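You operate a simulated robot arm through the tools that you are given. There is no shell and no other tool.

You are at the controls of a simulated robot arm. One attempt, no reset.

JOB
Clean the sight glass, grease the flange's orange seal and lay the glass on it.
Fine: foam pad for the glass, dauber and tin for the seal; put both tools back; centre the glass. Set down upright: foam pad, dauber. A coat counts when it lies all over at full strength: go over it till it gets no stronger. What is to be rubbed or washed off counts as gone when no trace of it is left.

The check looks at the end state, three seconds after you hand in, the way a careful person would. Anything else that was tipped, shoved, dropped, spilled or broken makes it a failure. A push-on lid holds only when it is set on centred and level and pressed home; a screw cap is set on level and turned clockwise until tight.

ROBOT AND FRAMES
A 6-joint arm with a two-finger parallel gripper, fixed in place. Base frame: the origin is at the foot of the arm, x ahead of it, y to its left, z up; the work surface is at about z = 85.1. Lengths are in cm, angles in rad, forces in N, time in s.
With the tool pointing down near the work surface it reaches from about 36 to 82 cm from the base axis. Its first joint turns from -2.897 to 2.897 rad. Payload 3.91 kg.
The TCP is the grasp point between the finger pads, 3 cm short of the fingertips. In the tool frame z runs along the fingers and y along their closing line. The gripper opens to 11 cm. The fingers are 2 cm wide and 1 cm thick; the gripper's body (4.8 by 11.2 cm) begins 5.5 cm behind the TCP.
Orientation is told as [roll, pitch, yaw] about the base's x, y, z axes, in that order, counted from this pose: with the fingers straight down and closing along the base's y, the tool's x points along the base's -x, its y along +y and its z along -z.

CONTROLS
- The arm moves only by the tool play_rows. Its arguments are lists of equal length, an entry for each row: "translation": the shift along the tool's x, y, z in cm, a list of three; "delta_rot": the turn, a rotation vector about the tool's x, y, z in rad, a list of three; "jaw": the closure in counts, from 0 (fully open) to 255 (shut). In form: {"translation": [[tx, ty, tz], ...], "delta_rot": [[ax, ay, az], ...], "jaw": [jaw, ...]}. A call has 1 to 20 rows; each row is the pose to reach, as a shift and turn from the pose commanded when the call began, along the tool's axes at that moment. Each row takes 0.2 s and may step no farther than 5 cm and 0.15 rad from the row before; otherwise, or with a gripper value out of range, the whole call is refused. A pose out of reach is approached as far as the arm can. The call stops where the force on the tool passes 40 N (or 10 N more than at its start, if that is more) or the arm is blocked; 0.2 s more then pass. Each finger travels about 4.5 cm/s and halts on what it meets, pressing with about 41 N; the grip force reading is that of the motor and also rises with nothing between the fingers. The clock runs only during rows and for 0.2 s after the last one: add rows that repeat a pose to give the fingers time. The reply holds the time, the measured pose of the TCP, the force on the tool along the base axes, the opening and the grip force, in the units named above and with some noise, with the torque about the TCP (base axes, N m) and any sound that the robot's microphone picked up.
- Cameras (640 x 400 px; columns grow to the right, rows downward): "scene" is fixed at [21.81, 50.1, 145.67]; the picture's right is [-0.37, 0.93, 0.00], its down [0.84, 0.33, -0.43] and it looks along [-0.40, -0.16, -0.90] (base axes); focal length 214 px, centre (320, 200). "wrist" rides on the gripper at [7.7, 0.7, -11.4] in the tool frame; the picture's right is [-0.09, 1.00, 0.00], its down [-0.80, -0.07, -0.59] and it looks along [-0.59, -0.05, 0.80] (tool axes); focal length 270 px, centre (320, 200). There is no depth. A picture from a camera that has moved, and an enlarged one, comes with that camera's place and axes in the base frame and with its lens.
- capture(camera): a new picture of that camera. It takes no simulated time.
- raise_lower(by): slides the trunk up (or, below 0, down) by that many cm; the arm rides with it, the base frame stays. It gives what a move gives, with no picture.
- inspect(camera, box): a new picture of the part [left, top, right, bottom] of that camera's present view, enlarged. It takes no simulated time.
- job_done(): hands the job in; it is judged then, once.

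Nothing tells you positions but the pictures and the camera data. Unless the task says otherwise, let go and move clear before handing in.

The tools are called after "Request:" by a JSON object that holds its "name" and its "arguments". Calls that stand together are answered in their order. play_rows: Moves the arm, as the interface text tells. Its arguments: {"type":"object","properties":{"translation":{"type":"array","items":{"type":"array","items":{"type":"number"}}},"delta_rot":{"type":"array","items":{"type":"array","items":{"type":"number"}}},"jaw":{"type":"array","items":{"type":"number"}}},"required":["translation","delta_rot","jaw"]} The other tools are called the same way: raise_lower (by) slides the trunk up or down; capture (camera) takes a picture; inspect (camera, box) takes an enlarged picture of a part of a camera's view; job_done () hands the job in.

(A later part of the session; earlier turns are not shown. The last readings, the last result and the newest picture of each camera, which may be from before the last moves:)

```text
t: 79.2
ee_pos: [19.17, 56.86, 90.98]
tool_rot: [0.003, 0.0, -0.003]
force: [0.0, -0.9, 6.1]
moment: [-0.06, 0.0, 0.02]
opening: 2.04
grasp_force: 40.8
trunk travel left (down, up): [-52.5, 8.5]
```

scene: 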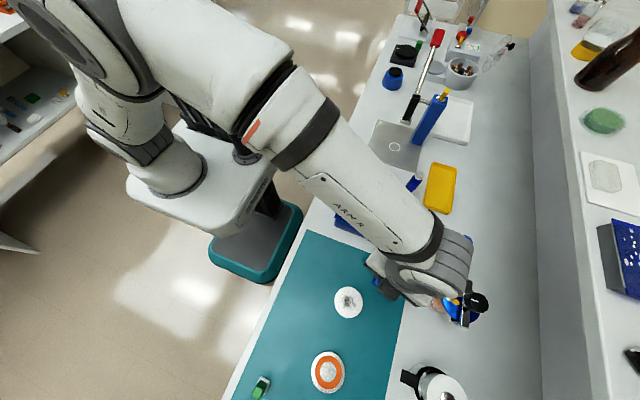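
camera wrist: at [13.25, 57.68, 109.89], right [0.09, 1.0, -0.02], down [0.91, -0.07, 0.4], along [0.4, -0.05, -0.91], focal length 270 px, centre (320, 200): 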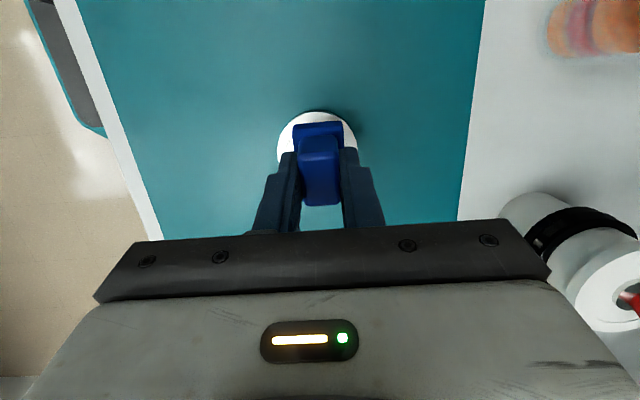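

Request:
{"name": "play_rows", "arguments": {"translation": [[-0.15, 0, -0.02], [-0.3, 0, -0.02], [-0.45, 0, -0.02], [-0.5, 0.1, -0.02], [-0.45, 0.2, -0.02], [-0.3, 0.3, -0.02], [-0.15, 0.4, -0.02], [0, 0.5, -0.02], [0.15, 0.4, -0.02], [0.3, 0.3, -0.02], [0.45, 0.2, -0.02], [0.5, 0, -0.02], [0.45, -0.2, -0.02], [0.3, -0.3, -0.02], [0.15, -0.4, -0.02], [0, -0.5, -0.02], [-0.15, -0.4, -0.02], [-0.1, -0.2, -0.02], [0, -0.1, -0.02], [0, 0, -0.02]], "delta_rot": [[0, 0, -0.15], [0, 0, -0.3], [0, 0, -0.45], [0, 0, -0.6], [0, 0, -0.75], [0, 0, -0.6], [0, 0, -0.45], [0, 0, -0.3], [0, 0, -0.15], [0, 0, 0], [0, 0, 0.15], [0, 0, 0.3], [0, 0, 0.45], [0, 0, 0.6], [0, 0, 0.75], [0, 0, 0.6], [0, 0, 0.45], [0, 0, 0.3], [0, 0, 0.15], [0, 0, 0]], "jaw": [255, 255, 255, 255, 255, 255, 255, 255, 255, 255, 255, 255, 255, 255, 255, 255, 255, 255, 255, 255]}}

Request:
{"name": "play_rows", "arguments": {"translation": [[0, 0, -0.5], [0, 0, -3], [3, 0, -6], [7, 0, -8], [7, -2, -8], [7, -5, -8], [7, -8, -8], [7, -8, -8]], "delta_rot": [[0, 0, 0], [0, 0, 0], [0, 0, 0], [0, 0, 0], [0, 0, 0], [0, 0, 0], [0, 0, 0], [0, 0, 0]], "jaw": [255, 255, 255, 255, 255, 255, 255, 255]}}

Request:
{"name": "inspect", "arguments": {"camera": "scene", "box": [335, 285, 365, 315]}}

Request:
{"name": "capture", "arguments": {"camera": "wrist"}}

```text
t: 83.4
ee_pos: [19.21, 56.81, 90.91]
tool_rot: [0.003, 0.0, 0.001]
force: [0.7, 0.1, 12.3]
moment: [-0.07, 0.02, 0.0]
opening: 2.07
grasp_force: 40.4
trunk travel left (down, up): [-52.5, 8.5]
```

```text
t: 85.2
ee_pos: [12.18, 48.83, 98.81]
tool_rot: [0.001, -0.001, -0.002]
force: [-0.1, 0.0, -0.1]
moment: [0.0, 0.0, 0.0]
opening: 2.07
grasp_force: 41.0
trunk travel left (down, up): [-52.5, 8.5]
```

```text
13.33 times, centred on (350, 300) of scene
camera zoom: at [21.81, 50.1, 145.67], right [-0.37, 0.93, 0.0], down [0.84, 0.33, -0.43], along [-0.4, -0.16, -0.9], focal length 2860 px, centre (-80, -1133)
```

zoom: 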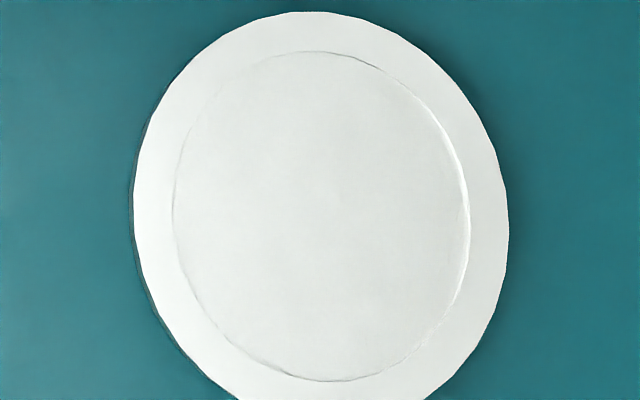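

```text
taken
camera wrist: at [4.39, 49.52, 110.32], right [0.09, 1.0, 0.0], down [0.8, -0.07, 0.59], along [0.59, -0.05, -0.8], focal length 270 px, centre (320, 200)
```

wrist: 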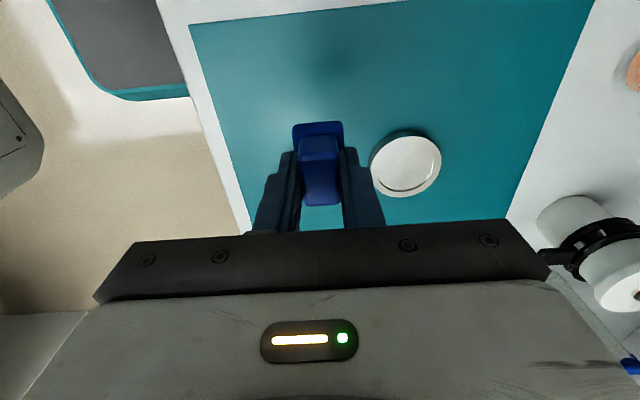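

The glass is uniformly clean. Now I'll carry the pad back to its original spot near (11.4, 44.5).

Request:
{"name": "play_rows", "arguments": {"translation": [[0.3, -2, 1], [0.83, -4.43, 2], [0.83, -4.43, 4.5], [0.83, -4.43, 7], [0.83, -4.43, 7]], "delta_rot": [[0, 0, 0], [0, 0, 0], [0, 0, 0], [0, 0, 0], [0, 0, 0]], "jaw": [255, 255, 255, 255, 255]}}

Request:
{"name": "inspect", "arguments": {"camera": "wrist", "box": [220, 60, 420, 220]}}

```text
t: 86.4
ee_pos: [11.2, 44.4, 91.94]
tool_rot: [0.0, 0.001, -0.004]
force: [-0.7, 0.3, 0.2]
moment: [0.01, 0.0, -0.03]
opening: 2.04
grasp_force: 41.3
trunk travel left (down, up): [-52.5, 8.5]
```

```text
2.50 times, centred on (320, 140) of wrist
camera zoom: at [3.48, 45.13, 103.38], right [0.09, 1.0, 0.0], down [0.8, -0.07, 0.59], along [0.59, -0.05, -0.8], focal length 676 px, centre (320, 350)
```

zoom: 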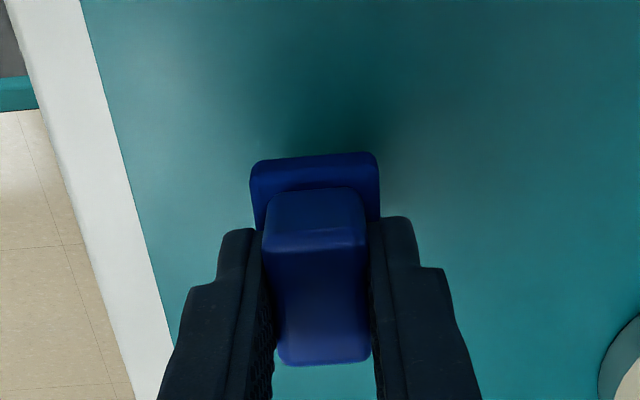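

Now lower carefully to the mat.

Request:
{"name": "play_rows", "arguments": {"translation": [[-0.15, 0, 1], [-0.15, 0, 1.8], [-0.15, 0, 2.2], [-0.15, 0, 2.3], [-0.15, 0, 2.3]], "delta_rot": [[0, 0, 0], [0, 0, 0], [0, 0, 0], [0, 0, 0], [0, 0, 0]], "jaw": [255, 255, 255, 255, 255]}}

```text
t: 87.6
ee_pos: [11.2, 44.29, 89.64]
tool_rot: [-0.001, -0.001, -0.004]
force: [1.4, 0.5, -0.5]
moment: [-0.01, -0.03, 0.01]
opening: 2.04
grasp_force: 41.5
trunk travel left (down, up): [-52.5, 8.5]
```

Request:
{"name": "play_rows", "arguments": {"translation": [[-0.1, 0.1, 0.07], [-0.1, 0.1, 0.14], [-0.1, 0.1, 0.18], [-0.1, 0.1, 0.18]], "delta_rot": [[0, 0, 0], [0, 0, 0], [0, 0, 0], [0, 0, 0]], "jaw": [255, 255, 255, 255]}}

```text
t: 88.6
ee_pos: [11.49, 44.47, 89.45]
tool_rot: [0.0, 0.001, -0.002]
force: [-1.3, -0.3, -1.1]
moment: [0.01, -0.04, 0.02]
opening: 2.07
grasp_force: 40.9
trunk travel left (down, up): [-52.5, 8.5]
```

Request:
{"name": "play_rows", "arguments": {"translation": [[0, 0, 0.06], [0, 0, 0.1], [0, 0, 0.1]], "delta_rot": [[0, 0, 0], [0, 0, 0], [0, 0, 0]], "jaw": [255, 255, 255]}}

```text
t: 89.4
ee_pos: [11.57, 44.45, 89.38]
tool_rot: [0.002, -0.001, -0.004]
force: [0.3, -1.9, 9.5]
moment: [-0.1, 0.0, -0.01]
opening: 2.04
grasp_force: 41.7
trunk travel left (down, up): [-52.5, 8.5]
```

The pad stands on the mat (9.5 N). I'll relieve the pressure slightly and open the jaws.

Request:
{"name": "play_rows", "arguments": {"translation": [[0, 0, -0.07], [0, 0, -0.07], [0, 0, -0.07], [0, 0, -0.07], [0, 0, -0.07]], "delta_rot": [[0, 0, 0], [0, 0, 0], [0, 0, 0], [0, 0, 0], [0, 0, 0]], "jaw": [255, 195, 170, 130, 120]}}

Request:
{"name": "inspect", "arguments": {"camera": "wrist", "box": [220, 60, 420, 220]}}

```text
t: 90.6
ee_pos: [11.52, 44.33, 89.38]
tool_rot: [0.0, 0.001, -0.004]
force: [-0.2, -0.5, 0.0]
moment: [0.0, -0.01, -0.01]
opening: 5.84
grasp_force: 0.1
trunk travel left (down, up): [-52.5, 8.5]
```

```text
2.50 times, centred on (320, 140) of wrist
camera zoom: at [3.78, 45.23, 100.93], right [0.09, 1.0, 0.0], down [0.8, -0.07, 0.59], along [0.59, -0.05, -0.8], focal length 676 px, centre (320, 350)
```

zoom: 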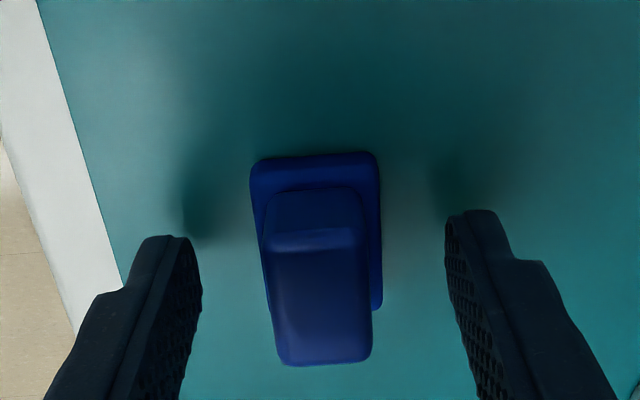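

The pad is standing upright back at its place. I'll rise clear and verify with the scene camera.

Request:
{"name": "play_rows", "arguments": {"translation": [[0, 0, -2], [0, 0, -5], [0, 0, -9], [-4, 0, -13], [-8, 0, -15], [-8, 0, -15]], "delta_rot": [[0, 0, 0], [0, 0, 0], [0, 0, 0], [0, 0, 0], [0, 0, 0], [0, 0, 0]], "jaw": [120, 120, 120, 120, 120, 120]}}

Request:
{"name": "capture", "arguments": {"camera": "wrist"}}

Request:
{"name": "inspect", "arguments": {"camera": "scene", "box": [290, 230, 390, 330]}}

```text
refused: row 4 steps farther than a row can; nothing moved
```

```text
taken
camera wrist: at [3.78, 45.23, 100.93], right [0.09, 1.0, 0.0], down [0.8, -0.07, 0.59], along [0.59, -0.05, -0.8], focal length 270 px, centre (320, 200)
```

wrist: 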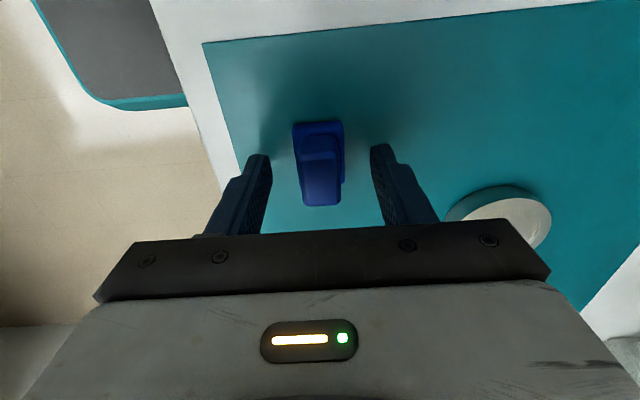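

```text
4.00 times, centred on (340, 280) of scene
camera zoom: at [21.81, 50.1, 145.67], right [-0.37, 0.93, 0.0], down [0.84, 0.33, -0.43], along [-0.4, -0.16, -0.9], focal length 858 px, centre (240, -120)
```

zoom: 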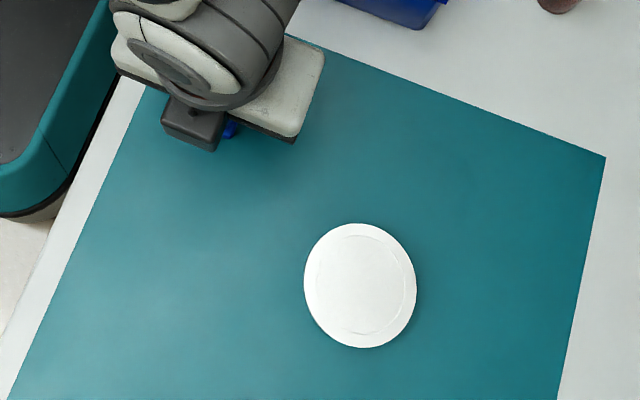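

One row was too long; I'll redo it with shorter steps, rising and heading toward the dauber.

Request:
{"name": "play_rows", "arguments": {"translation": [[0, 0, -2], [0, 0, -5], [0, 0, -9], [-2, 0, -12], [-6, 0, -13], [-10, 0, -13], [-14, 0, -13], [-18, 0, -13], [-22, 0, -13], [-26, 0, -13], [-29.8, 0.1, -12], [-29.8, 0.1, -10], [-29.8, 0.1, -10]], "delta_rot": [[0, 0, 0], [0, 0, 0], [0, 0, 0], [0, 0, 0], [0, 0, 0], [0, 0, 0], [0, 0, 0], [0, 0, 0], [0, 0, 0], [0, 0, 0], [0, 0, 0], [0, 0, 0], [0, 0, 0]], "jaw": [120, 120, 120, 120, 120, 120, 120, 120, 120, 120, 120, 120, 120]}}

Request:
{"name": "capture", "arguments": {"camera": "wrist"}}

Request:
{"name": "inspect", "arguments": {"camera": "scene", "box": [290, 230, 390, 330]}}

```text
t: 93.4
ee_pos: [41.23, 44.51, 99.43]
tool_rot: [-0.001, 0.0, -0.004]
force: [0.4, 0.2, -0.2]
moment: [-0.01, 0.0, -0.03]
opening: 5.83
grasp_force: 0.0
trunk travel left (down, up): [-52.5, 8.5]
```

```text
taken
camera wrist: at [33.46, 45.26, 110.99], right [0.09, 1.0, 0.0], down [0.8, -0.07, 0.59], along [0.59, -0.05, -0.8], focal length 270 px, centre (320, 200)
```

wrist: 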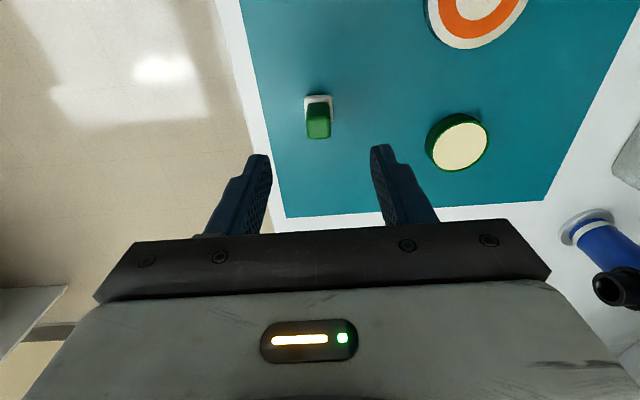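

```text
4.00 times, centred on (340, 280) of scene
camera zoom: at [21.81, 50.1, 145.67], right [-0.37, 0.93, 0.0], down [0.84, 0.33, -0.43], along [-0.4, -0.16, -0.9], focal length 858 px, centre (240, -120)
```

zoom: 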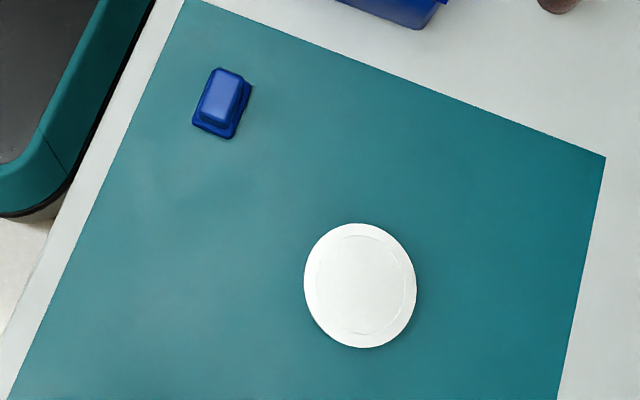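

The pad is back exactly where it was, and the glass is spotless. Now a close look at the dauber and tin from here.

Request:
{"name": "inspect", "arguments": {"camera": "wrist", "box": [270, 70, 370, 160]}}

Request:
{"name": "inspect", "arguments": {"camera": "wrist", "box": [410, 100, 510, 180]}}

```text
4.44 times, centred on (320, 115) of wrist
camera zoom: at [33.46, 45.26, 110.99], right [0.09, 1.0, 0.0], down [0.8, -0.07, 0.59], along [0.59, -0.05, -0.8], focal length 1201 px, centre (320, 578)
```

zoom: 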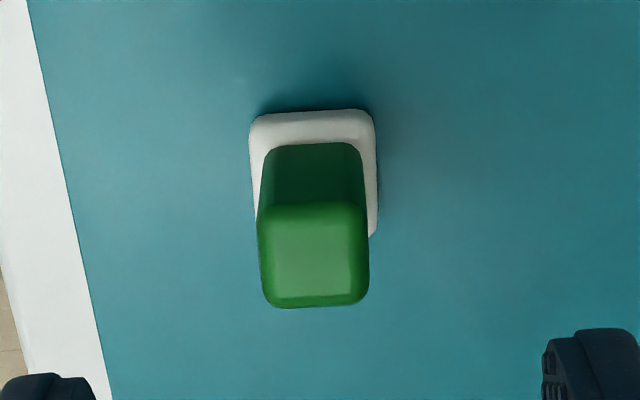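

```text
5.00 times, centred on (460, 140) of wrist
camera zoom: at [33.46, 45.26, 110.99], right [0.09, 1.0, 0.0], down [0.8, -0.07, 0.59], along [0.59, -0.05, -0.8], focal length 1351 px, centre (-380, 500)
```

zoom: 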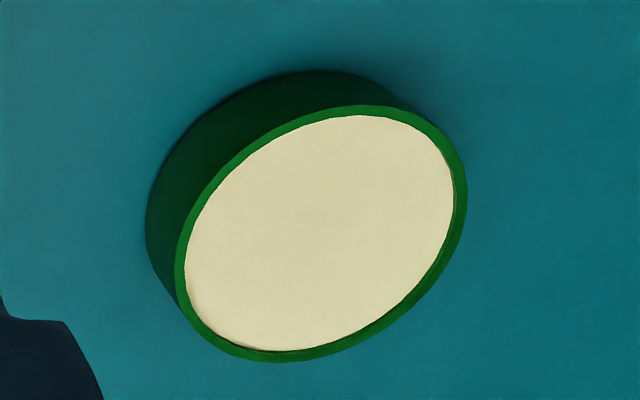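

The dauber centre is near (41.75, 44.45), handle top about z 90. I'll descend in two stages.

Request:
{"name": "play_rows", "arguments": {"translation": [[-0.45, 0, 2], [-0.45, 0, 4], [-0.45, 0, 6], [-0.45, 0, 6]], "delta_rot": [[0, 0, 0], [0, 0, 0], [0, 0, 0], [0, 0, 0]], "jaw": [120, 120, 120, 120]}}

Request:
{"name": "inspect", "arguments": {"camera": "wrist", "box": [250, 80, 400, 200]}}

```text
t: 94.4
ee_pos: [41.61, 44.76, 93.16]
tool_rot: [-0.001, 0.0, -0.005]
force: [0.3, -0.6, 1.0]
moment: [-0.02, 0.04, -0.02]
opening: 5.8
grasp_force: 0.1
trunk travel left (down, up): [-52.5, 8.5]
```

```text
3.33 times, centred on (325, 140) of wrist
camera zoom: at [33.99, 45.45, 104.76], right [0.09, 1.0, 0.0], down [0.8, -0.07, 0.59], along [0.59, -0.05, -0.8], focal length 901 px, centre (303, 400)
```

zoom: 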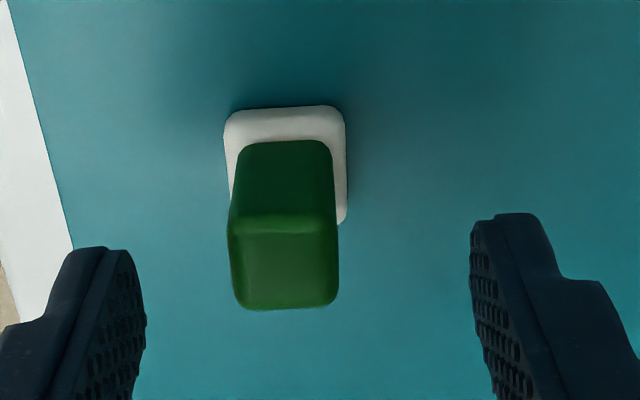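

Handle centre is near (41.85, 44.43). Adjust and descend to straddle it.

Request:
{"name": "play_rows", "arguments": {"translation": [[-0.2, -0.3, 1], [-0.2, -0.3, 2.2], [-0.2, -0.3, 3.4], [-0.2, -0.3, 3.4]], "delta_rot": [[0, 0, 0.015], [0, 0, 0.015], [0, 0, 0.015], [0, 0, 0.015]], "jaw": [120, 120, 120, 120]}}

Request:
{"name": "inspect", "arguments": {"camera": "wrist", "box": [250, 100, 400, 220]}}

```text
t: 95.4
ee_pos: [42.11, 44.25, 89.88]
tool_rot: [-0.001, 0.0, -0.017]
force: [0.4, 0.3, 0.1]
moment: [-0.01, 0.02, 0.02]
opening: 5.79
grasp_force: 0.1
trunk travel left (down, up): [-52.5, 8.5]
```

```text
3.33 times, centred on (325, 160) of wrist
camera zoom: at [34.29, 45.09, 101.36], right [0.11, 0.99, 0.0], down [0.8, -0.09, 0.59], along [0.59, -0.06, -0.8], focal length 901 px, centre (303, 333)
```

zoom: 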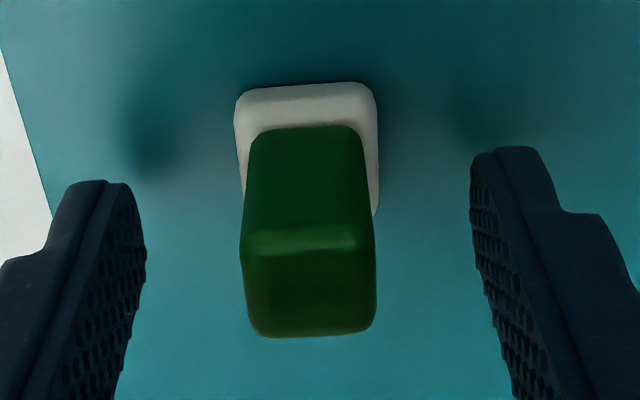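

Well centred. A small x correction and 0.25 cm lower, then close.

Request:
{"name": "play_rows", "arguments": {"translation": [[0.2, 0, 0.2], [0.2, 0, 0.25], [0.2, 0, 0.25], [0.2, 0, 0.25], [0.2, 0, 0.25], [0.2, 0, 0.25], [0.2, 0, 0.25]], "delta_rot": [[0, 0, 0], [0, 0, 0], [0, 0, 0], [0, 0, 0], [0, 0, 0], [0, 0, 0], [0, 0, 0]], "jaw": [120, 120, 160, 190, 255, 255, 255]}}

Request:
{"name": "inspect", "arguments": {"camera": "wrist", "box": [250, 100, 400, 220]}}

```text
t: 97.0
ee_pos: [41.73, 44.14, 89.84]
tool_rot: [0.001, 0.001, -0.018]
force: [0.9, 0.8, 1.3]
moment: [0.01, 0.02, 0.01]
opening: 1.86
grasp_force: 40.9
trunk travel left (down, up): [-52.5, 8.5]
```

```text
3.33 times, centred on (325, 160) of wrist
camera zoom: at [34.03, 45.0, 101.28], right [0.11, 0.99, 0.0], down [0.8, -0.09, 0.59], along [0.59, -0.06, -0.8], focal length 901 px, centre (303, 333)
```

zoom: 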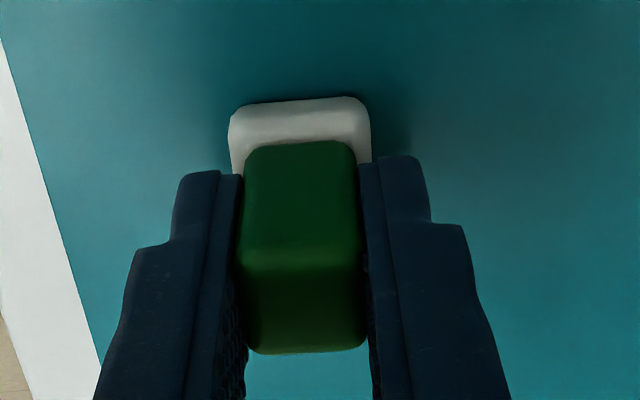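

The dauber is gripped at TCP (41.73, 44.14, 89.84). I'll lift and carry it over the tin near (45.8, 57.7).

Request:
{"name": "play_rows", "arguments": {"translation": [[0, 0, -1.5], [0, 0, -4], [0, 0, -7], [-1, 3.5, -7], [-2, 7, -7], [-3, 10.5, -7], [-3.8, 13.2, -7], [-3.8, 13.2, -7]], "delta_rot": [[0, 0, 0], [0, 0, 0], [0, 0, 0], [0, 0, 0], [0, 0, 0], [0, 0, 0], [0, 0, 0], [0, 0, 0]], "jaw": [255, 255, 255, 255, 255, 255, 255, 255]}}

Request:
{"name": "capture", "arguments": {"camera": "wrist"}}

Request:
{"name": "inspect", "arguments": {"camera": "wrist", "box": [240, 60, 400, 220]}}

```text
t: 98.8
ee_pos: [45.94, 57.1, 96.91]
tool_rot: [0.0, 0.001, -0.017]
force: [0.1, -0.5, 0.2]
moment: [-0.02, -0.01, 0.02]
opening: 1.86
grasp_force: 41.0
trunk travel left (down, up): [-52.5, 8.5]
```

```text
taken
camera wrist: at [38.25, 57.96, 108.41], right [0.11, 0.99, 0.0], down [0.8, -0.09, 0.59], along [0.59, -0.06, -0.8], focal length 270 px, centre (320, 200)
```

wrist: 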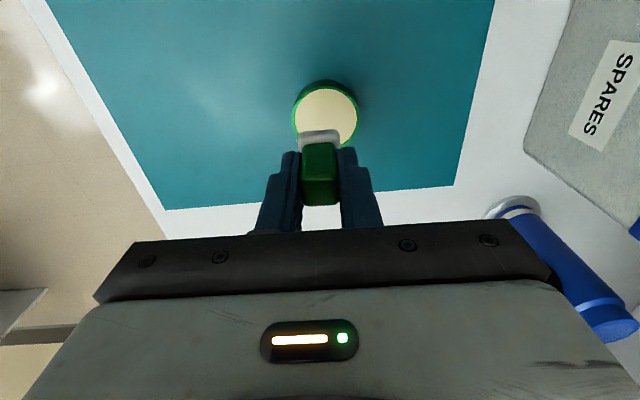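

```text
2.50 times, centred on (320, 140) of wrist
camera zoom: at [38.25, 57.96, 108.41], right [0.11, 0.99, 0.0], down [0.8, -0.09, 0.59], along [0.59, -0.06, -0.8], focal length 676 px, centre (320, 350)
```

zoom: 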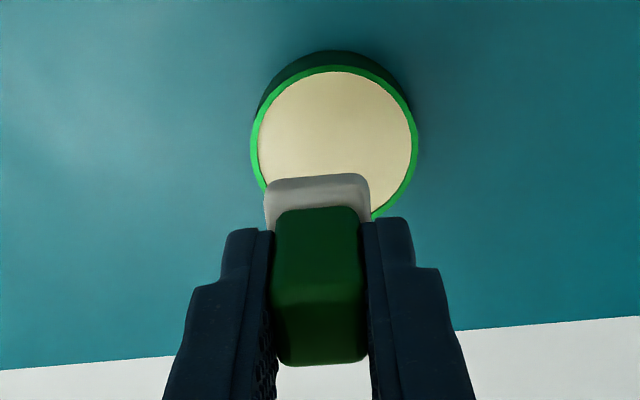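

Tin centre is about (46.1, 57.7); the dauber hangs about 0.4 cm short in y. I'll correct and lower to just above the grease.

Request:
{"name": "play_rows", "arguments": {"translation": [[0, 0.43, 1.5], [0, 0.43, 3], [0, 0.43, 4.5], [0, 0.43, 4.5]], "delta_rot": [[0, 0, 0], [0, 0, 0], [0, 0, 0], [0, 0, 0]], "jaw": [255, 255, 255, 255]}}

Request:
{"name": "inspect", "arguments": {"camera": "wrist", "box": [240, 60, 400, 220]}}

```text
t: 99.8
ee_pos: [45.82, 57.75, 92.31]
tool_rot: [0.0, 0.001, -0.019]
force: [-0.2, -0.8, 0.4]
moment: [0.02, 0.01, 0.02]
opening: 1.86
grasp_force: 41.1
trunk travel left (down, up): [-52.5, 8.5]
```

```text
2.50 times, centred on (320, 140) of wrist
camera zoom: at [38.1, 58.62, 103.85], right [0.11, 0.99, 0.0], down [0.8, -0.09, 0.59], along [0.59, -0.06, -0.8], focal length 676 px, centre (320, 350)
```

zoom: 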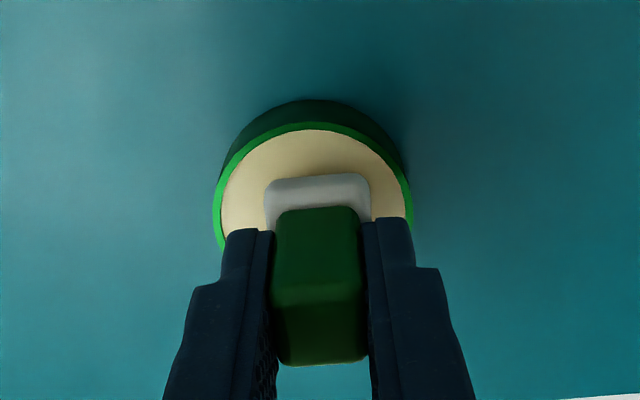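

Centred inside the tin's rim. Lowering to touch the grease.

Request:
{"name": "play_rows", "arguments": {"translation": [[-0.1, -0.1, 0.4], [-0.1, -0.1, 0.6], [-0.1, -0.1, 0.7], [-0.1, -0.1, 0.7]], "delta_rot": [[0, 0, 0], [0, 0, 0], [0, 0, 0], [0, 0, 0]], "jaw": [255, 255, 255, 255]}}

```text
t: 100.8
ee_pos: [45.8, 57.68, 91.63]
tool_rot: [0.001, 0.0, -0.018]
force: [0.4, -1.0, 2.4]
moment: [-0.02, -0.01, 0.0]
opening: 1.86
grasp_force: 40.9
trunk travel left (down, up): [-52.5, 8.5]
```

Contact at 2.4 N. A gentle press with a small twist to load the felt.

Request:
{"name": "play_rows", "arguments": {"translation": [[0, 0, 0.04], [0, 0.1, 0.04], [0, -0.1, 0.04], [0, 0, 0.04], [0, 0, 0.04]], "delta_rot": [[0, 0, 0.1], [0, 0, 0.2], [0, 0, 0.1], [0, 0, 0], [0, 0, 0]], "jaw": [255, 255, 255, 255, 255]}}

Request:
{"name": "play_rows", "arguments": {"translation": [[0, 0, -1], [0, 0, -4], [0, 0, -6], [0, 0, -6]], "delta_rot": [[0, 0, 0], [0, 0, 0], [0, 0, 0], [0, 0, 0]], "jaw": [255, 255, 255, 255]}}

Request:
{"name": "inspect", "arguments": {"camera": "wrist", "box": [240, 60, 400, 220]}}

```text
t: 102.0
ee_pos: [45.77, 57.47, 91.71]
tool_rot: [0.002, -0.002, -0.019]
force: [-0.5, 0.7, 11.0]
moment: [0.06, 0.04, -0.01]
opening: 1.82
grasp_force: 40.7
trunk travel left (down, up): [-52.5, 8.5]
```

```text
t: 103.0
ee_pos: [45.89, 57.67, 97.5]
tool_rot: [0.001, -0.001, -0.016]
force: [0.0, 1.4, -0.3]
moment: [0.02, 0.03, 0.01]
opening: 1.84
grasp_force: 41.4
trunk travel left (down, up): [-52.5, 8.5]
```

```text
2.50 times, centred on (320, 140) of wrist
camera zoom: at [38.25, 58.52, 109.01], right [0.11, 0.99, 0.0], down [0.8, -0.08, 0.59], along [0.59, -0.06, -0.8], focal length 676 px, centre (320, 350)
```

zoom: 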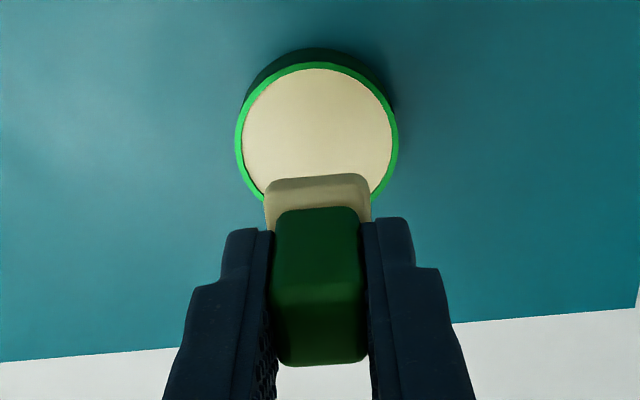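

The felt foot has turned grease-coloured, so it is loaded and confirmed as the dauber. Next I move over the flange and check alignment.

Request:
{"name": "play_rows", "arguments": {"translation": [[4, -0.2, 0], [8, -0.4, 0], [12, -0.6, 0], [14.5, -0.7, 0], [14.5, -0.7, 0]], "delta_rot": [[0, 0, 0], [0, 0, 0], [0, 0, 0], [0, 0, 0], [0, 0, 0]], "jaw": [255, 255, 255, 255, 255]}}

Request:
{"name": "capture", "arguments": {"camera": "wrist"}}

Request:
{"name": "inspect", "arguments": {"camera": "wrist", "box": [240, 60, 400, 220]}}

Request:
{"name": "capture", "arguments": {"camera": "scene"}}

```text
t: 104.2
ee_pos: [31.56, 57.16, 97.2]
tool_rot: [0.0, -0.001, -0.018]
force: [1.0, 0.0, -0.2]
moment: [-0.01, -0.01, 0.02]
opening: 1.84
grasp_force: 41.5
trunk travel left (down, up): [-52.5, 8.5]
```

```text
taken
camera wrist: at [23.87, 58.13, 108.8], right [0.11, 0.99, 0.0], down [0.8, -0.09, 0.59], along [0.59, -0.06, -0.8], focal length 270 px, centre (320, 200)
```

wrist: 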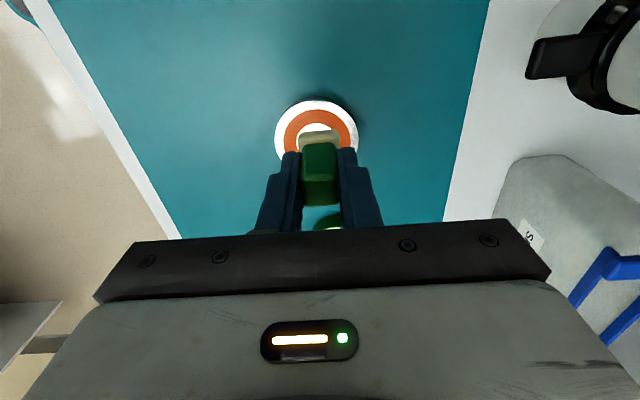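

```text
2.50 times, centred on (320, 140) of wrist
camera zoom: at [23.87, 58.13, 108.8], right [0.11, 0.99, 0.0], down [0.8, -0.09, 0.59], along [0.59, -0.06, -0.8], focal length 676 px, centre (320, 350)
```

zoom: 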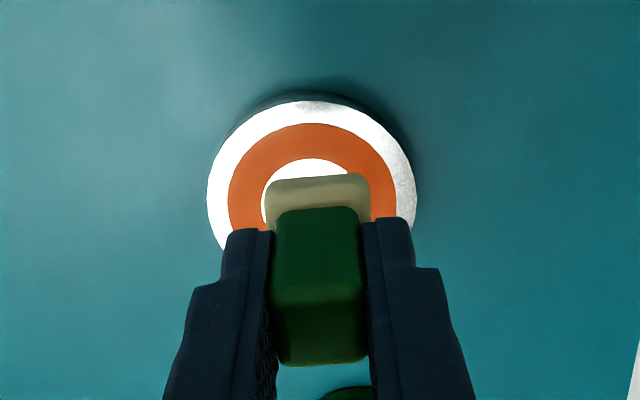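

```text
taken
```

scene: 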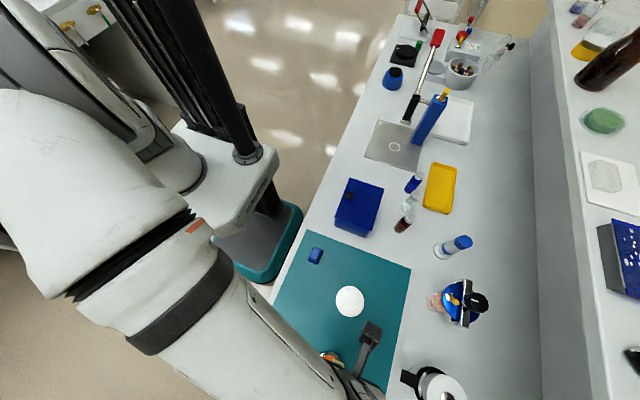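

Flange centre corresponds to TCP about (33.84, 56.65). I'll start on the near side of the ring (TCP x ≈ 31.45) and lower to just above it.

Request:
{"name": "play_rows", "arguments": {"translation": [[0.1, -0.5, 1.5], [0.1, -0.5, 3], [0.1, -0.5, 4.5], [0.1, -0.5, 5.3], [0.1, -0.5, 5.3]], "delta_rot": [[0, 0, 0], [0, 0, 0], [0, 0, 0], [0, 0, 0], [0, 0, 0]], "jaw": [255, 255, 255, 255, 255]}}

Request:
{"name": "inspect", "arguments": {"camera": "wrist", "box": [240, 60, 400, 220]}}

```text
t: 105.4
ee_pos: [31.47, 56.81, 92.19]
tool_rot: [0.0, -0.001, -0.017]
force: [1.2, 0.1, 0.3]
moment: [-0.02, -0.01, 0.02]
opening: 1.87
grasp_force: 40.9
trunk travel left (down, up): [-52.5, 8.5]
```

```text
2.50 times, centred on (320, 140) of wrist
camera zoom: at [23.71, 57.55, 103.69], right [0.11, 0.99, 0.0], down [0.8, -0.09, 0.59], along [0.59, -0.06, -0.8], focal length 676 px, centre (320, 350)
```

zoom: 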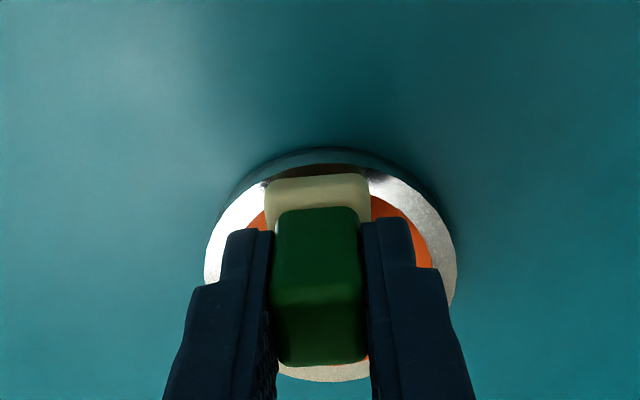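

The dauber sits over the near part of the ring, aligned in y. Lowering to feel the seal.

Request:
{"name": "play_rows", "arguments": {"translation": [[0, 0.05, 0.4], [0, 0.05, 0.7], [0, 0.05, 0.9], [0, 0.05, 0.9]], "delta_rot": [[0, 0, 0], [0, 0, 0], [0, 0, 0], [0, 0, 0]], "jaw": [255, 255, 255, 255]}}

```text
t: 106.4
ee_pos: [31.3, 56.7, 91.34]
tool_rot: [0.001, 0.0, -0.019]
force: [-0.3, 0.4, -0.3]
moment: [-0.01, -0.05, 0.0]
opening: 1.86
grasp_force: 41.3
trunk travel left (down, up): [-52.5, 8.5]
```

Request:
{"name": "play_rows", "arguments": {"translation": [[-0.15, 0, 0.1], [-0.15, 0, 0.2], [-0.15, 0, 0.3], [-0.15, 0, 0.3]], "delta_rot": [[0, 0, 0], [0, 0, 0], [0, 0, 0], [0, 0, 0]], "jaw": [255, 255, 255, 255]}}

```text
t: 107.4
ee_pos: [31.25, 56.72, 91.09]
tool_rot: [0.003, -0.002, -0.018]
force: [-1.5, -1.7, 11.0]
moment: [-0.1, 0.01, -0.03]
opening: 1.86
grasp_force: 41.5
trunk travel left (down, up): [-52.5, 8.5]
```

Request:
{"name": "inspect", "arguments": {"camera": "wrist", "box": [240, 60, 400, 220]}}

```text
2.50 times, centred on (320, 140) of wrist
camera zoom: at [23.57, 57.53, 102.7], right [0.11, 0.99, 0.0], down [0.8, -0.09, 0.6], along [0.59, -0.06, -0.8], focal length 676 px, centre (320, 350)
```

zoom: 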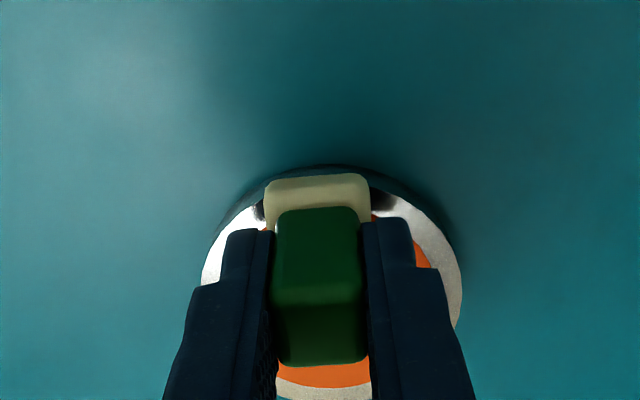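

The dauber is about 0.2 cm outside the ring's centreline. I'll now ease the pressure and sweep the first quarter of the ring toward +y.

Request:
{"name": "play_rows", "arguments": {"translation": [[-0.23, 0.12, -0.05], [-0.31, 0.73, -0.05], [-0.54, 1.3, -0.05], [-0.92, 1.78, -0.05], [-1.4, 2.15, -0.05], [-1.97, 2.39, -0.05], [-2.58, 2.47, -0.05], [-2.58, 2.47, -0.05]], "delta_rot": [[0, 0, 0], [0, 0, 0], [0, 0, 0], [0, 0, 0], [0, 0, 0], [0, 0, 0], [0, 0, 0], [0, 0, 0]], "jaw": [255, 255, 255, 255, 255, 255, 255, 255]}}

Request:
{"name": "inspect", "arguments": {"camera": "wrist", "box": [240, 60, 400, 220]}}

```text
t: 109.2
ee_pos: [34.0, 59.21, 91.19]
tool_rot: [0.002, -0.001, -0.017]
force: [-1.5, -0.3, 10.6]
moment: [-0.02, 0.06, 0.02]
opening: 1.87
grasp_force: 40.8
trunk travel left (down, up): [-52.5, 8.5]
```

```text
2.50 times, centred on (320, 140) of wrist
camera zoom: at [26.32, 60.03, 102.69], right [0.11, 0.99, 0.0], down [0.8, -0.09, 0.6], along [0.59, -0.06, -0.8], focal length 676 px, centre (320, 350)
```

zoom: 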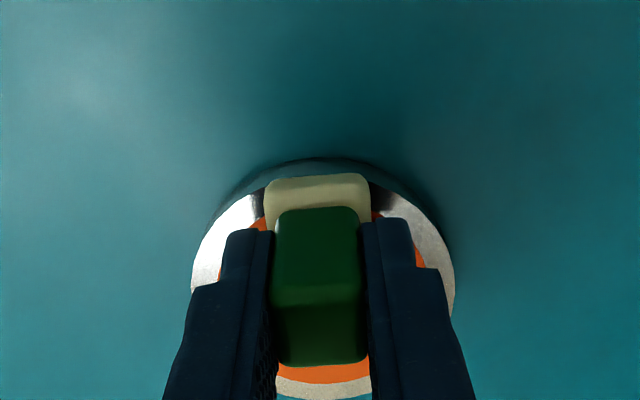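

The flange slid along with the dauber (sticky at ~10 N). I'll drag it back the same way to its original place first, then use light twisting dabs instead.

Request:
{"name": "play_rows", "arguments": {"translation": [[0.45, -0.42, 0], [0.9, -0.84, 0], [1.35, -1.26, 0], [1.8, -1.68, 0], [2.2, -2.1, 0], [2.5, -2.4, 0], [2.5, -2.4, 0]], "delta_rot": [[0, 0, 0], [0, 0, 0], [0, 0, 0], [0, 0, 0], [0, 0, 0], [0, 0, 0], [0, 0, 0]], "jaw": [255, 255, 255, 255, 255, 255, 255]}}

Request:
{"name": "inspect", "arguments": {"camera": "wrist", "box": [240, 60, 400, 220]}}

```text
t: 110.8
ee_pos: [31.39, 56.69, 91.2]
tool_rot: [0.003, -0.001, -0.017]
force: [3.4, 2.7, 16.9]
moment: [0.12, -0.23, 0.01]
opening: 1.87
grasp_force: 41.1
trunk travel left (down, up): [-52.5, 8.5]
```

```text
2.50 times, centred on (320, 140) of wrist
camera zoom: at [23.77, 57.6, 102.68], right [0.11, 0.99, 0.0], down [0.8, -0.09, 0.59], along [0.59, -0.06, -0.8], focal length 676 px, centre (320, 350)
```

zoom: 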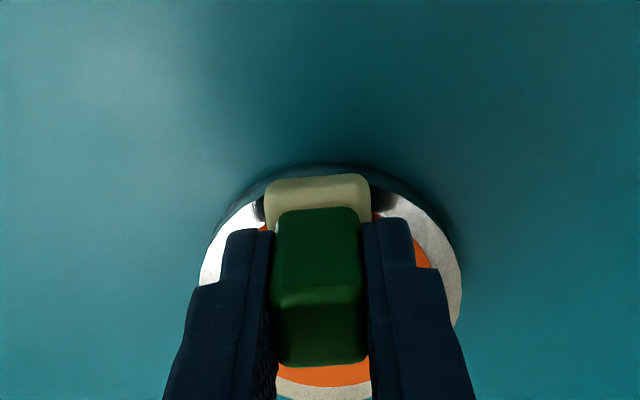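

The flange came back to about where it was. Let me lift and look at the ring from the scene camera.

Request:
{"name": "play_rows", "arguments": {"translation": [[0, 0, -0.5], [0, 0, -3], [0, -3, -6], [0, -6.5, -7], [0, -10, -7], [0, -10, -7]], "delta_rot": [[0, 0, 0], [0, 0, 0], [0, 0, 0], [0, 0, 0], [0, 0, 0], [0, 0, 0]], "jaw": [255, 255, 255, 255, 255, 255]}}

Request:
{"name": "capture", "arguments": {"camera": "wrist"}}

Request:
{"name": "inspect", "arguments": {"camera": "wrist", "box": [390, 100, 510, 200]}}

Request:
{"name": "inspect", "arguments": {"camera": "scene", "box": [300, 345, 360, 400]}}

```text
t: 112.2
ee_pos: [31.41, 46.82, 98.06]
tool_rot: [0.001, 0.001, -0.017]
force: [-0.6, -0.5, -0.6]
moment: [-0.02, -0.02, -0.01]
opening: 1.88
grasp_force: 40.1
trunk travel left (down, up): [-52.5, 8.5]
```

```text
taken
camera wrist: at [23.7, 47.56, 109.51], right [0.11, 0.99, 0.0], down [0.8, -0.08, 0.59], along [0.59, -0.06, -0.8], focal length 270 px, centre (320, 200)
```

wrist: 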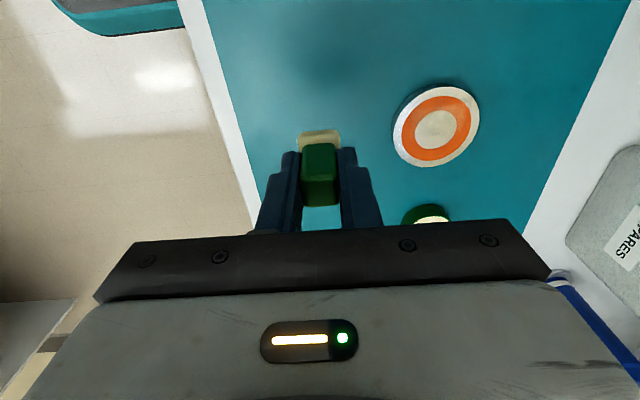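

```text
4.00 times, centred on (450, 150) of wrist
camera zoom: at [23.7, 47.56, 109.51], right [0.11, 0.99, 0.0], down [0.8, -0.08, 0.59], along [0.59, -0.06, -0.8], focal length 1081 px, centre (-200, 400)
```

zoom: 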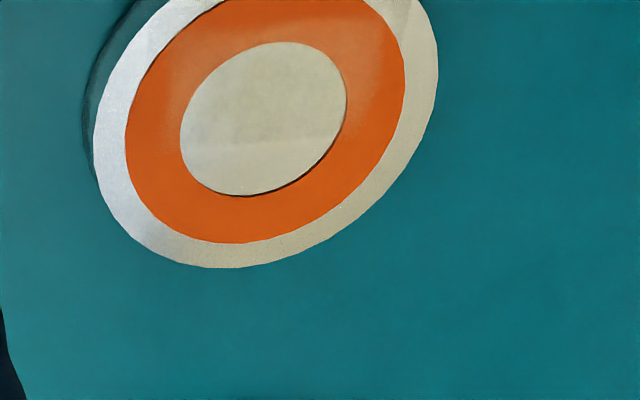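

```text
7.27 times, centred on (330, 372) of scene
camera zoom: at [21.81, 50.1, 145.67], right [-0.37, 0.93, 0.0], down [0.84, 0.33, -0.43], along [-0.4, -0.16, -0.9], focal length 1560 px, centre (247, -1054)
```

zoom: 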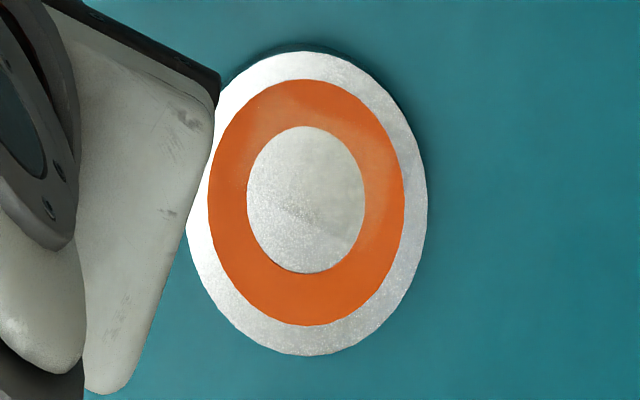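

A pale coat shows where the dauber touched, and the flange is back within ~0.15 cm of its original spot. I'll now use light pressure with constant yaw wiggling while creeping round the ring so the flange stays put.

Request:
{"name": "play_rows", "arguments": {"translation": [[-0.1, 3, 0], [-0.15, 6.5, 0], [-0.2, 9.9, 1], [-0.2, 9.9, 4], [-0.2, 9.9, 6], [-0.2, 9.9, 6]], "delta_rot": [[0, 0, 0], [0, 0, 0], [0, 0, 0], [0, 0, 0], [0, 0, 0], [0, 0, 0]], "jaw": [255, 255, 255, 255, 255, 255]}}

Request:
{"name": "inspect", "arguments": {"camera": "wrist", "box": [240, 60, 400, 220]}}

```text
t: 113.6
ee_pos: [31.61, 56.81, 91.96]
tool_rot: [-0.001, 0.0, -0.017]
force: [0.3, -0.5, 0.6]
moment: [0.01, 0.0, 0.02]
opening: 1.87
grasp_force: 41.3
trunk travel left (down, up): [-52.5, 8.5]
```

```text
2.50 times, centred on (320, 140) of wrist
camera zoom: at [23.94, 57.64, 103.49], right [0.11, 0.99, 0.0], down [0.8, -0.09, 0.59], along [0.59, -0.06, -0.8], focal length 676 px, centre (320, 350)
```

zoom: 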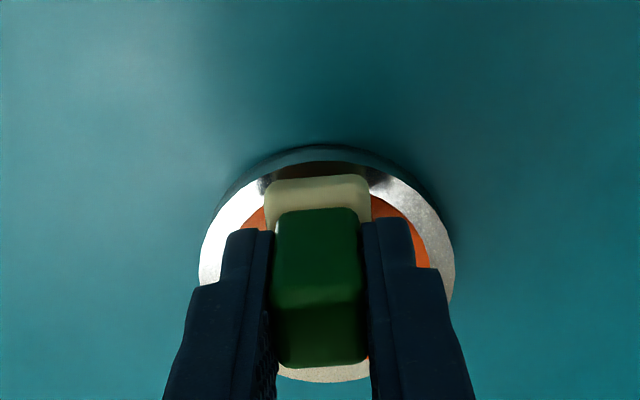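

Request:
{"name": "play_rows", "arguments": {"translation": [[0, -0.05, 0.4], [0, -0.05, 0.65], [0, -0.05, 0.75], [0, -0.05, 0.75]], "delta_rot": [[0, 0, 0], [0, 0, 0], [0, 0, 0], [0, 0, 0]], "jaw": [255, 255, 255, 255]}}

```text
t: 114.6
ee_pos: [31.67, 56.76, 91.3]
tool_rot: [-0.002, -0.001, -0.017]
force: [-1.0, -0.2, 0.9]
moment: [0.0, 0.07, -0.02]
opening: 1.87
grasp_force: 41.0
trunk travel left (down, up): [-52.5, 8.5]
```

Request:
{"name": "play_rows", "arguments": {"translation": [[0, 0, 0.07], [0, 0, 0.12], [0, 0, 0.12]], "delta_rot": [[0, 0, 0], [0, 0, 0], [0, 0, 0]], "jaw": [255, 255, 255]}}

```text
t: 115.4
ee_pos: [31.63, 56.66, 91.25]
tool_rot: [0.001, 0.0, -0.017]
force: [-1.6, 1.9, 4.2]
moment: [0.1, 0.07, -0.01]
opening: 1.86
grasp_force: 41.1
trunk travel left (down, up): [-52.5, 8.5]
```

Light contact, 4 N. Now creep along the first quarter with continuous wiggle, slightly easing z along the way.

Request:
{"name": "play_rows", "arguments": {"translation": [[-0.01, 0.16, 0], [-0.02, 0.32, 0], [-0.05, 0.48, 0], [-0.09, 0.64, -0.01], [-0.14, 0.79, -0.01], [-0.2, 0.94, -0.01], [-0.27, 1.09, -0.01], [-0.35, 1.23, -0.02], [-0.44, 1.36, -0.02], [-0.54, 1.49, -0.02], [-0.65, 1.61, -0.02], [-0.77, 1.72, -0.03], [-0.89, 1.83, -0.03], [-1.02, 1.92, -0.03], [-1.16, 2.01, -0.03], [-1.3, 2.09, -0.03], [-1.45, 2.15, -0.04], [-1.6, 2.21, -0.04], [-1.76, 2.25, -0.04], [-1.92, 2.29, -0.04]], "delta_rot": [[0, 0, 0.15], [0, 0, 0.3], [0, 0, 0.15], [0, 0, 0], [0, 0, -0.15], [0, 0, -0.3], [0, 0, -0.15], [0, 0, 0], [0, 0, 0.15], [0, 0, 0.3], [0, 0, 0.15], [0, 0, 0], [0, 0, -0.15], [0, 0, -0.3], [0, 0, -0.15], [0, 0, 0], [0, 0, 0.15], [0, 0, 0.3], [0, 0, 0.15], [0, 0, 0]], "jaw": [255, 255, 255, 255, 255, 255, 255, 255, 255, 255, 255, 255, 255, 255, 255, 255, 255, 255, 255, 255]}}

Request:
{"name": "inspect", "arguments": {"camera": "wrist", "box": [200, 60, 440, 220]}}

```text
t: 119.6
ee_pos: [33.72, 58.9, 91.19]
tool_rot: [-0.001, 0.001, -0.018]
force: [0.5, -0.5, -0.3]
moment: [-0.01, 0.01, 0.02]
opening: 1.85
grasp_force: 40.9
trunk travel left (down, up): [-52.5, 8.5]
```

```text
2.50 times, centred on (320, 140) of wrist
camera zoom: at [25.99, 59.81, 102.73], right [0.1, 0.99, 0.0], down [0.8, -0.08, 0.59], along [0.59, -0.06, -0.8], focal length 676 px, centre (320, 350)
```

zoom: 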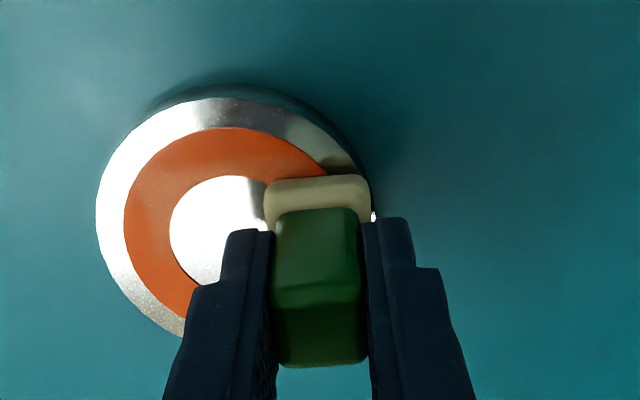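

The flange stayed put this time. Contact faded at the end, so I'll add a touch of depth and continue over the far +y side.

Request:
{"name": "play_rows", "arguments": {"translation": [[0, 0.1, 0.05], [0.03, 0.16, 0.06], [-0.14, 0.17, 0.06], [-0.3, 0.17, 0.06], [-0.47, 0.16, 0.06], [-0.63, 0.13, 0.06], [-0.79, 0.1, 0.06], [-0.95, 0.06, 0.06], [-1.1, 0, 0.06], [-1.1, 0, 0.06]], "delta_rot": [[0, 0, 0], [0, 0, -0.15], [0, 0, -0.3], [0, 0, -0.15], [0, 0, 0], [0, 0, 0.15], [0, 0, 0.3], [0, 0, 0.15], [0, 0, 0], [0, 0, 0]], "jaw": [255, 255, 255, 255, 255, 255, 255, 255, 255, 255]}}

Request:
{"name": "inspect", "arguments": {"camera": "wrist", "box": [200, 60, 440, 220]}}

```text
t: 121.8
ee_pos: [34.73, 58.99, 91.18]
tool_rot: [0.0, 0.002, -0.018]
force: [-2.3, -0.4, 5.8]
moment: [-0.04, 0.1, 0.01]
opening: 1.85
grasp_force: 40.7
trunk travel left (down, up): [-52.5, 8.5]
```

```text
2.50 times, centred on (320, 140) of wrist
camera zoom: at [27.01, 59.76, 102.69], right [0.1, 0.99, 0.0], down [0.8, -0.08, 0.59], along [0.59, -0.06, -0.8], focal length 676 px, centre (320, 350)
```

zoom: 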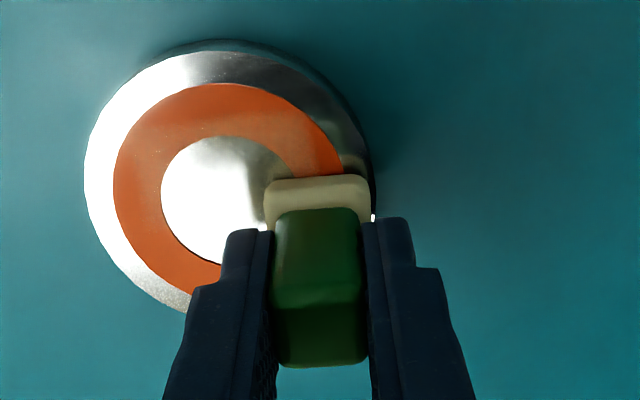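

Good: 5.8 N and still slipping properly. Continue to the far (+x) side.

Request:
{"name": "play_rows", "arguments": {"translation": [[-0.16, -0.07, 0], [-0.31, -0.14, 0], [-0.46, -0.22, 0], [-0.59, -0.3, 0], [-0.73, -0.4, 0], [-0.85, -0.5, 0], [-0.97, -0.62, 0], [-1.08, -0.74, 0], [-1.18, -0.87, 0], [-1.27, -1.01, 0], [-1.36, -1.15, 0], [-1.43, -1.29, 0], [-1.49, -1.45, 0], [-1.54, -1.6, 0], [-1.58, -1.76, 0], [-1.61, -1.92, 0], [-1.62, -2.09, 0], [-1.63, -2.25, 0], [-1.63, -2.25, 0]], "delta_rot": [[0, 0, -0.15], [0, 0, -0.3], [0, 0, -0.15], [0, 0, 0], [0, 0, 0.15], [0, 0, 0.3], [0, 0, 0.15], [0, 0, 0], [0, 0, -0.15], [0, 0, -0.3], [0, 0, -0.15], [0, 0, 0], [0, 0, 0.15], [0, 0, 0.3], [0, 0, 0.15], [0, 0, 0], [0, 0, -0.15], [0, 0, 0], [0, 0, 0]], "jaw": [255, 255, 255, 255, 255, 255, 255, 255, 255, 255, 255, 255, 255, 255, 255, 255, 255, 255, 255]}}

Request:
{"name": "inspect", "arguments": {"camera": "wrist", "box": [200, 60, 440, 220]}}

```text
t: 125.8
ee_pos: [36.3, 56.57, 91.2]
tool_rot: [0.0, 0.001, -0.02]
force: [0.0, 0.3, 6.2]
moment: [0.04, 0.0, 0.0]
opening: 1.85
grasp_force: 41.4
trunk travel left (down, up): [-52.5, 8.5]
```

```text
2.50 times, centred on (320, 140) of wrist
camera zoom: at [28.61, 57.46, 102.67], right [0.11, 0.99, 0.0], down [0.8, -0.09, 0.59], along [0.59, -0.06, -0.8], focal length 676 px, centre (320, 350)
```

zoom: 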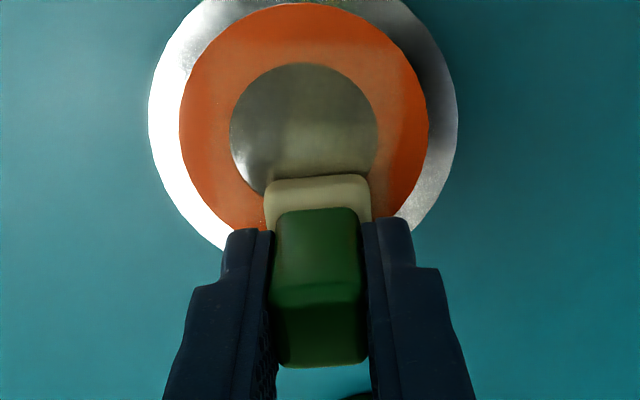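

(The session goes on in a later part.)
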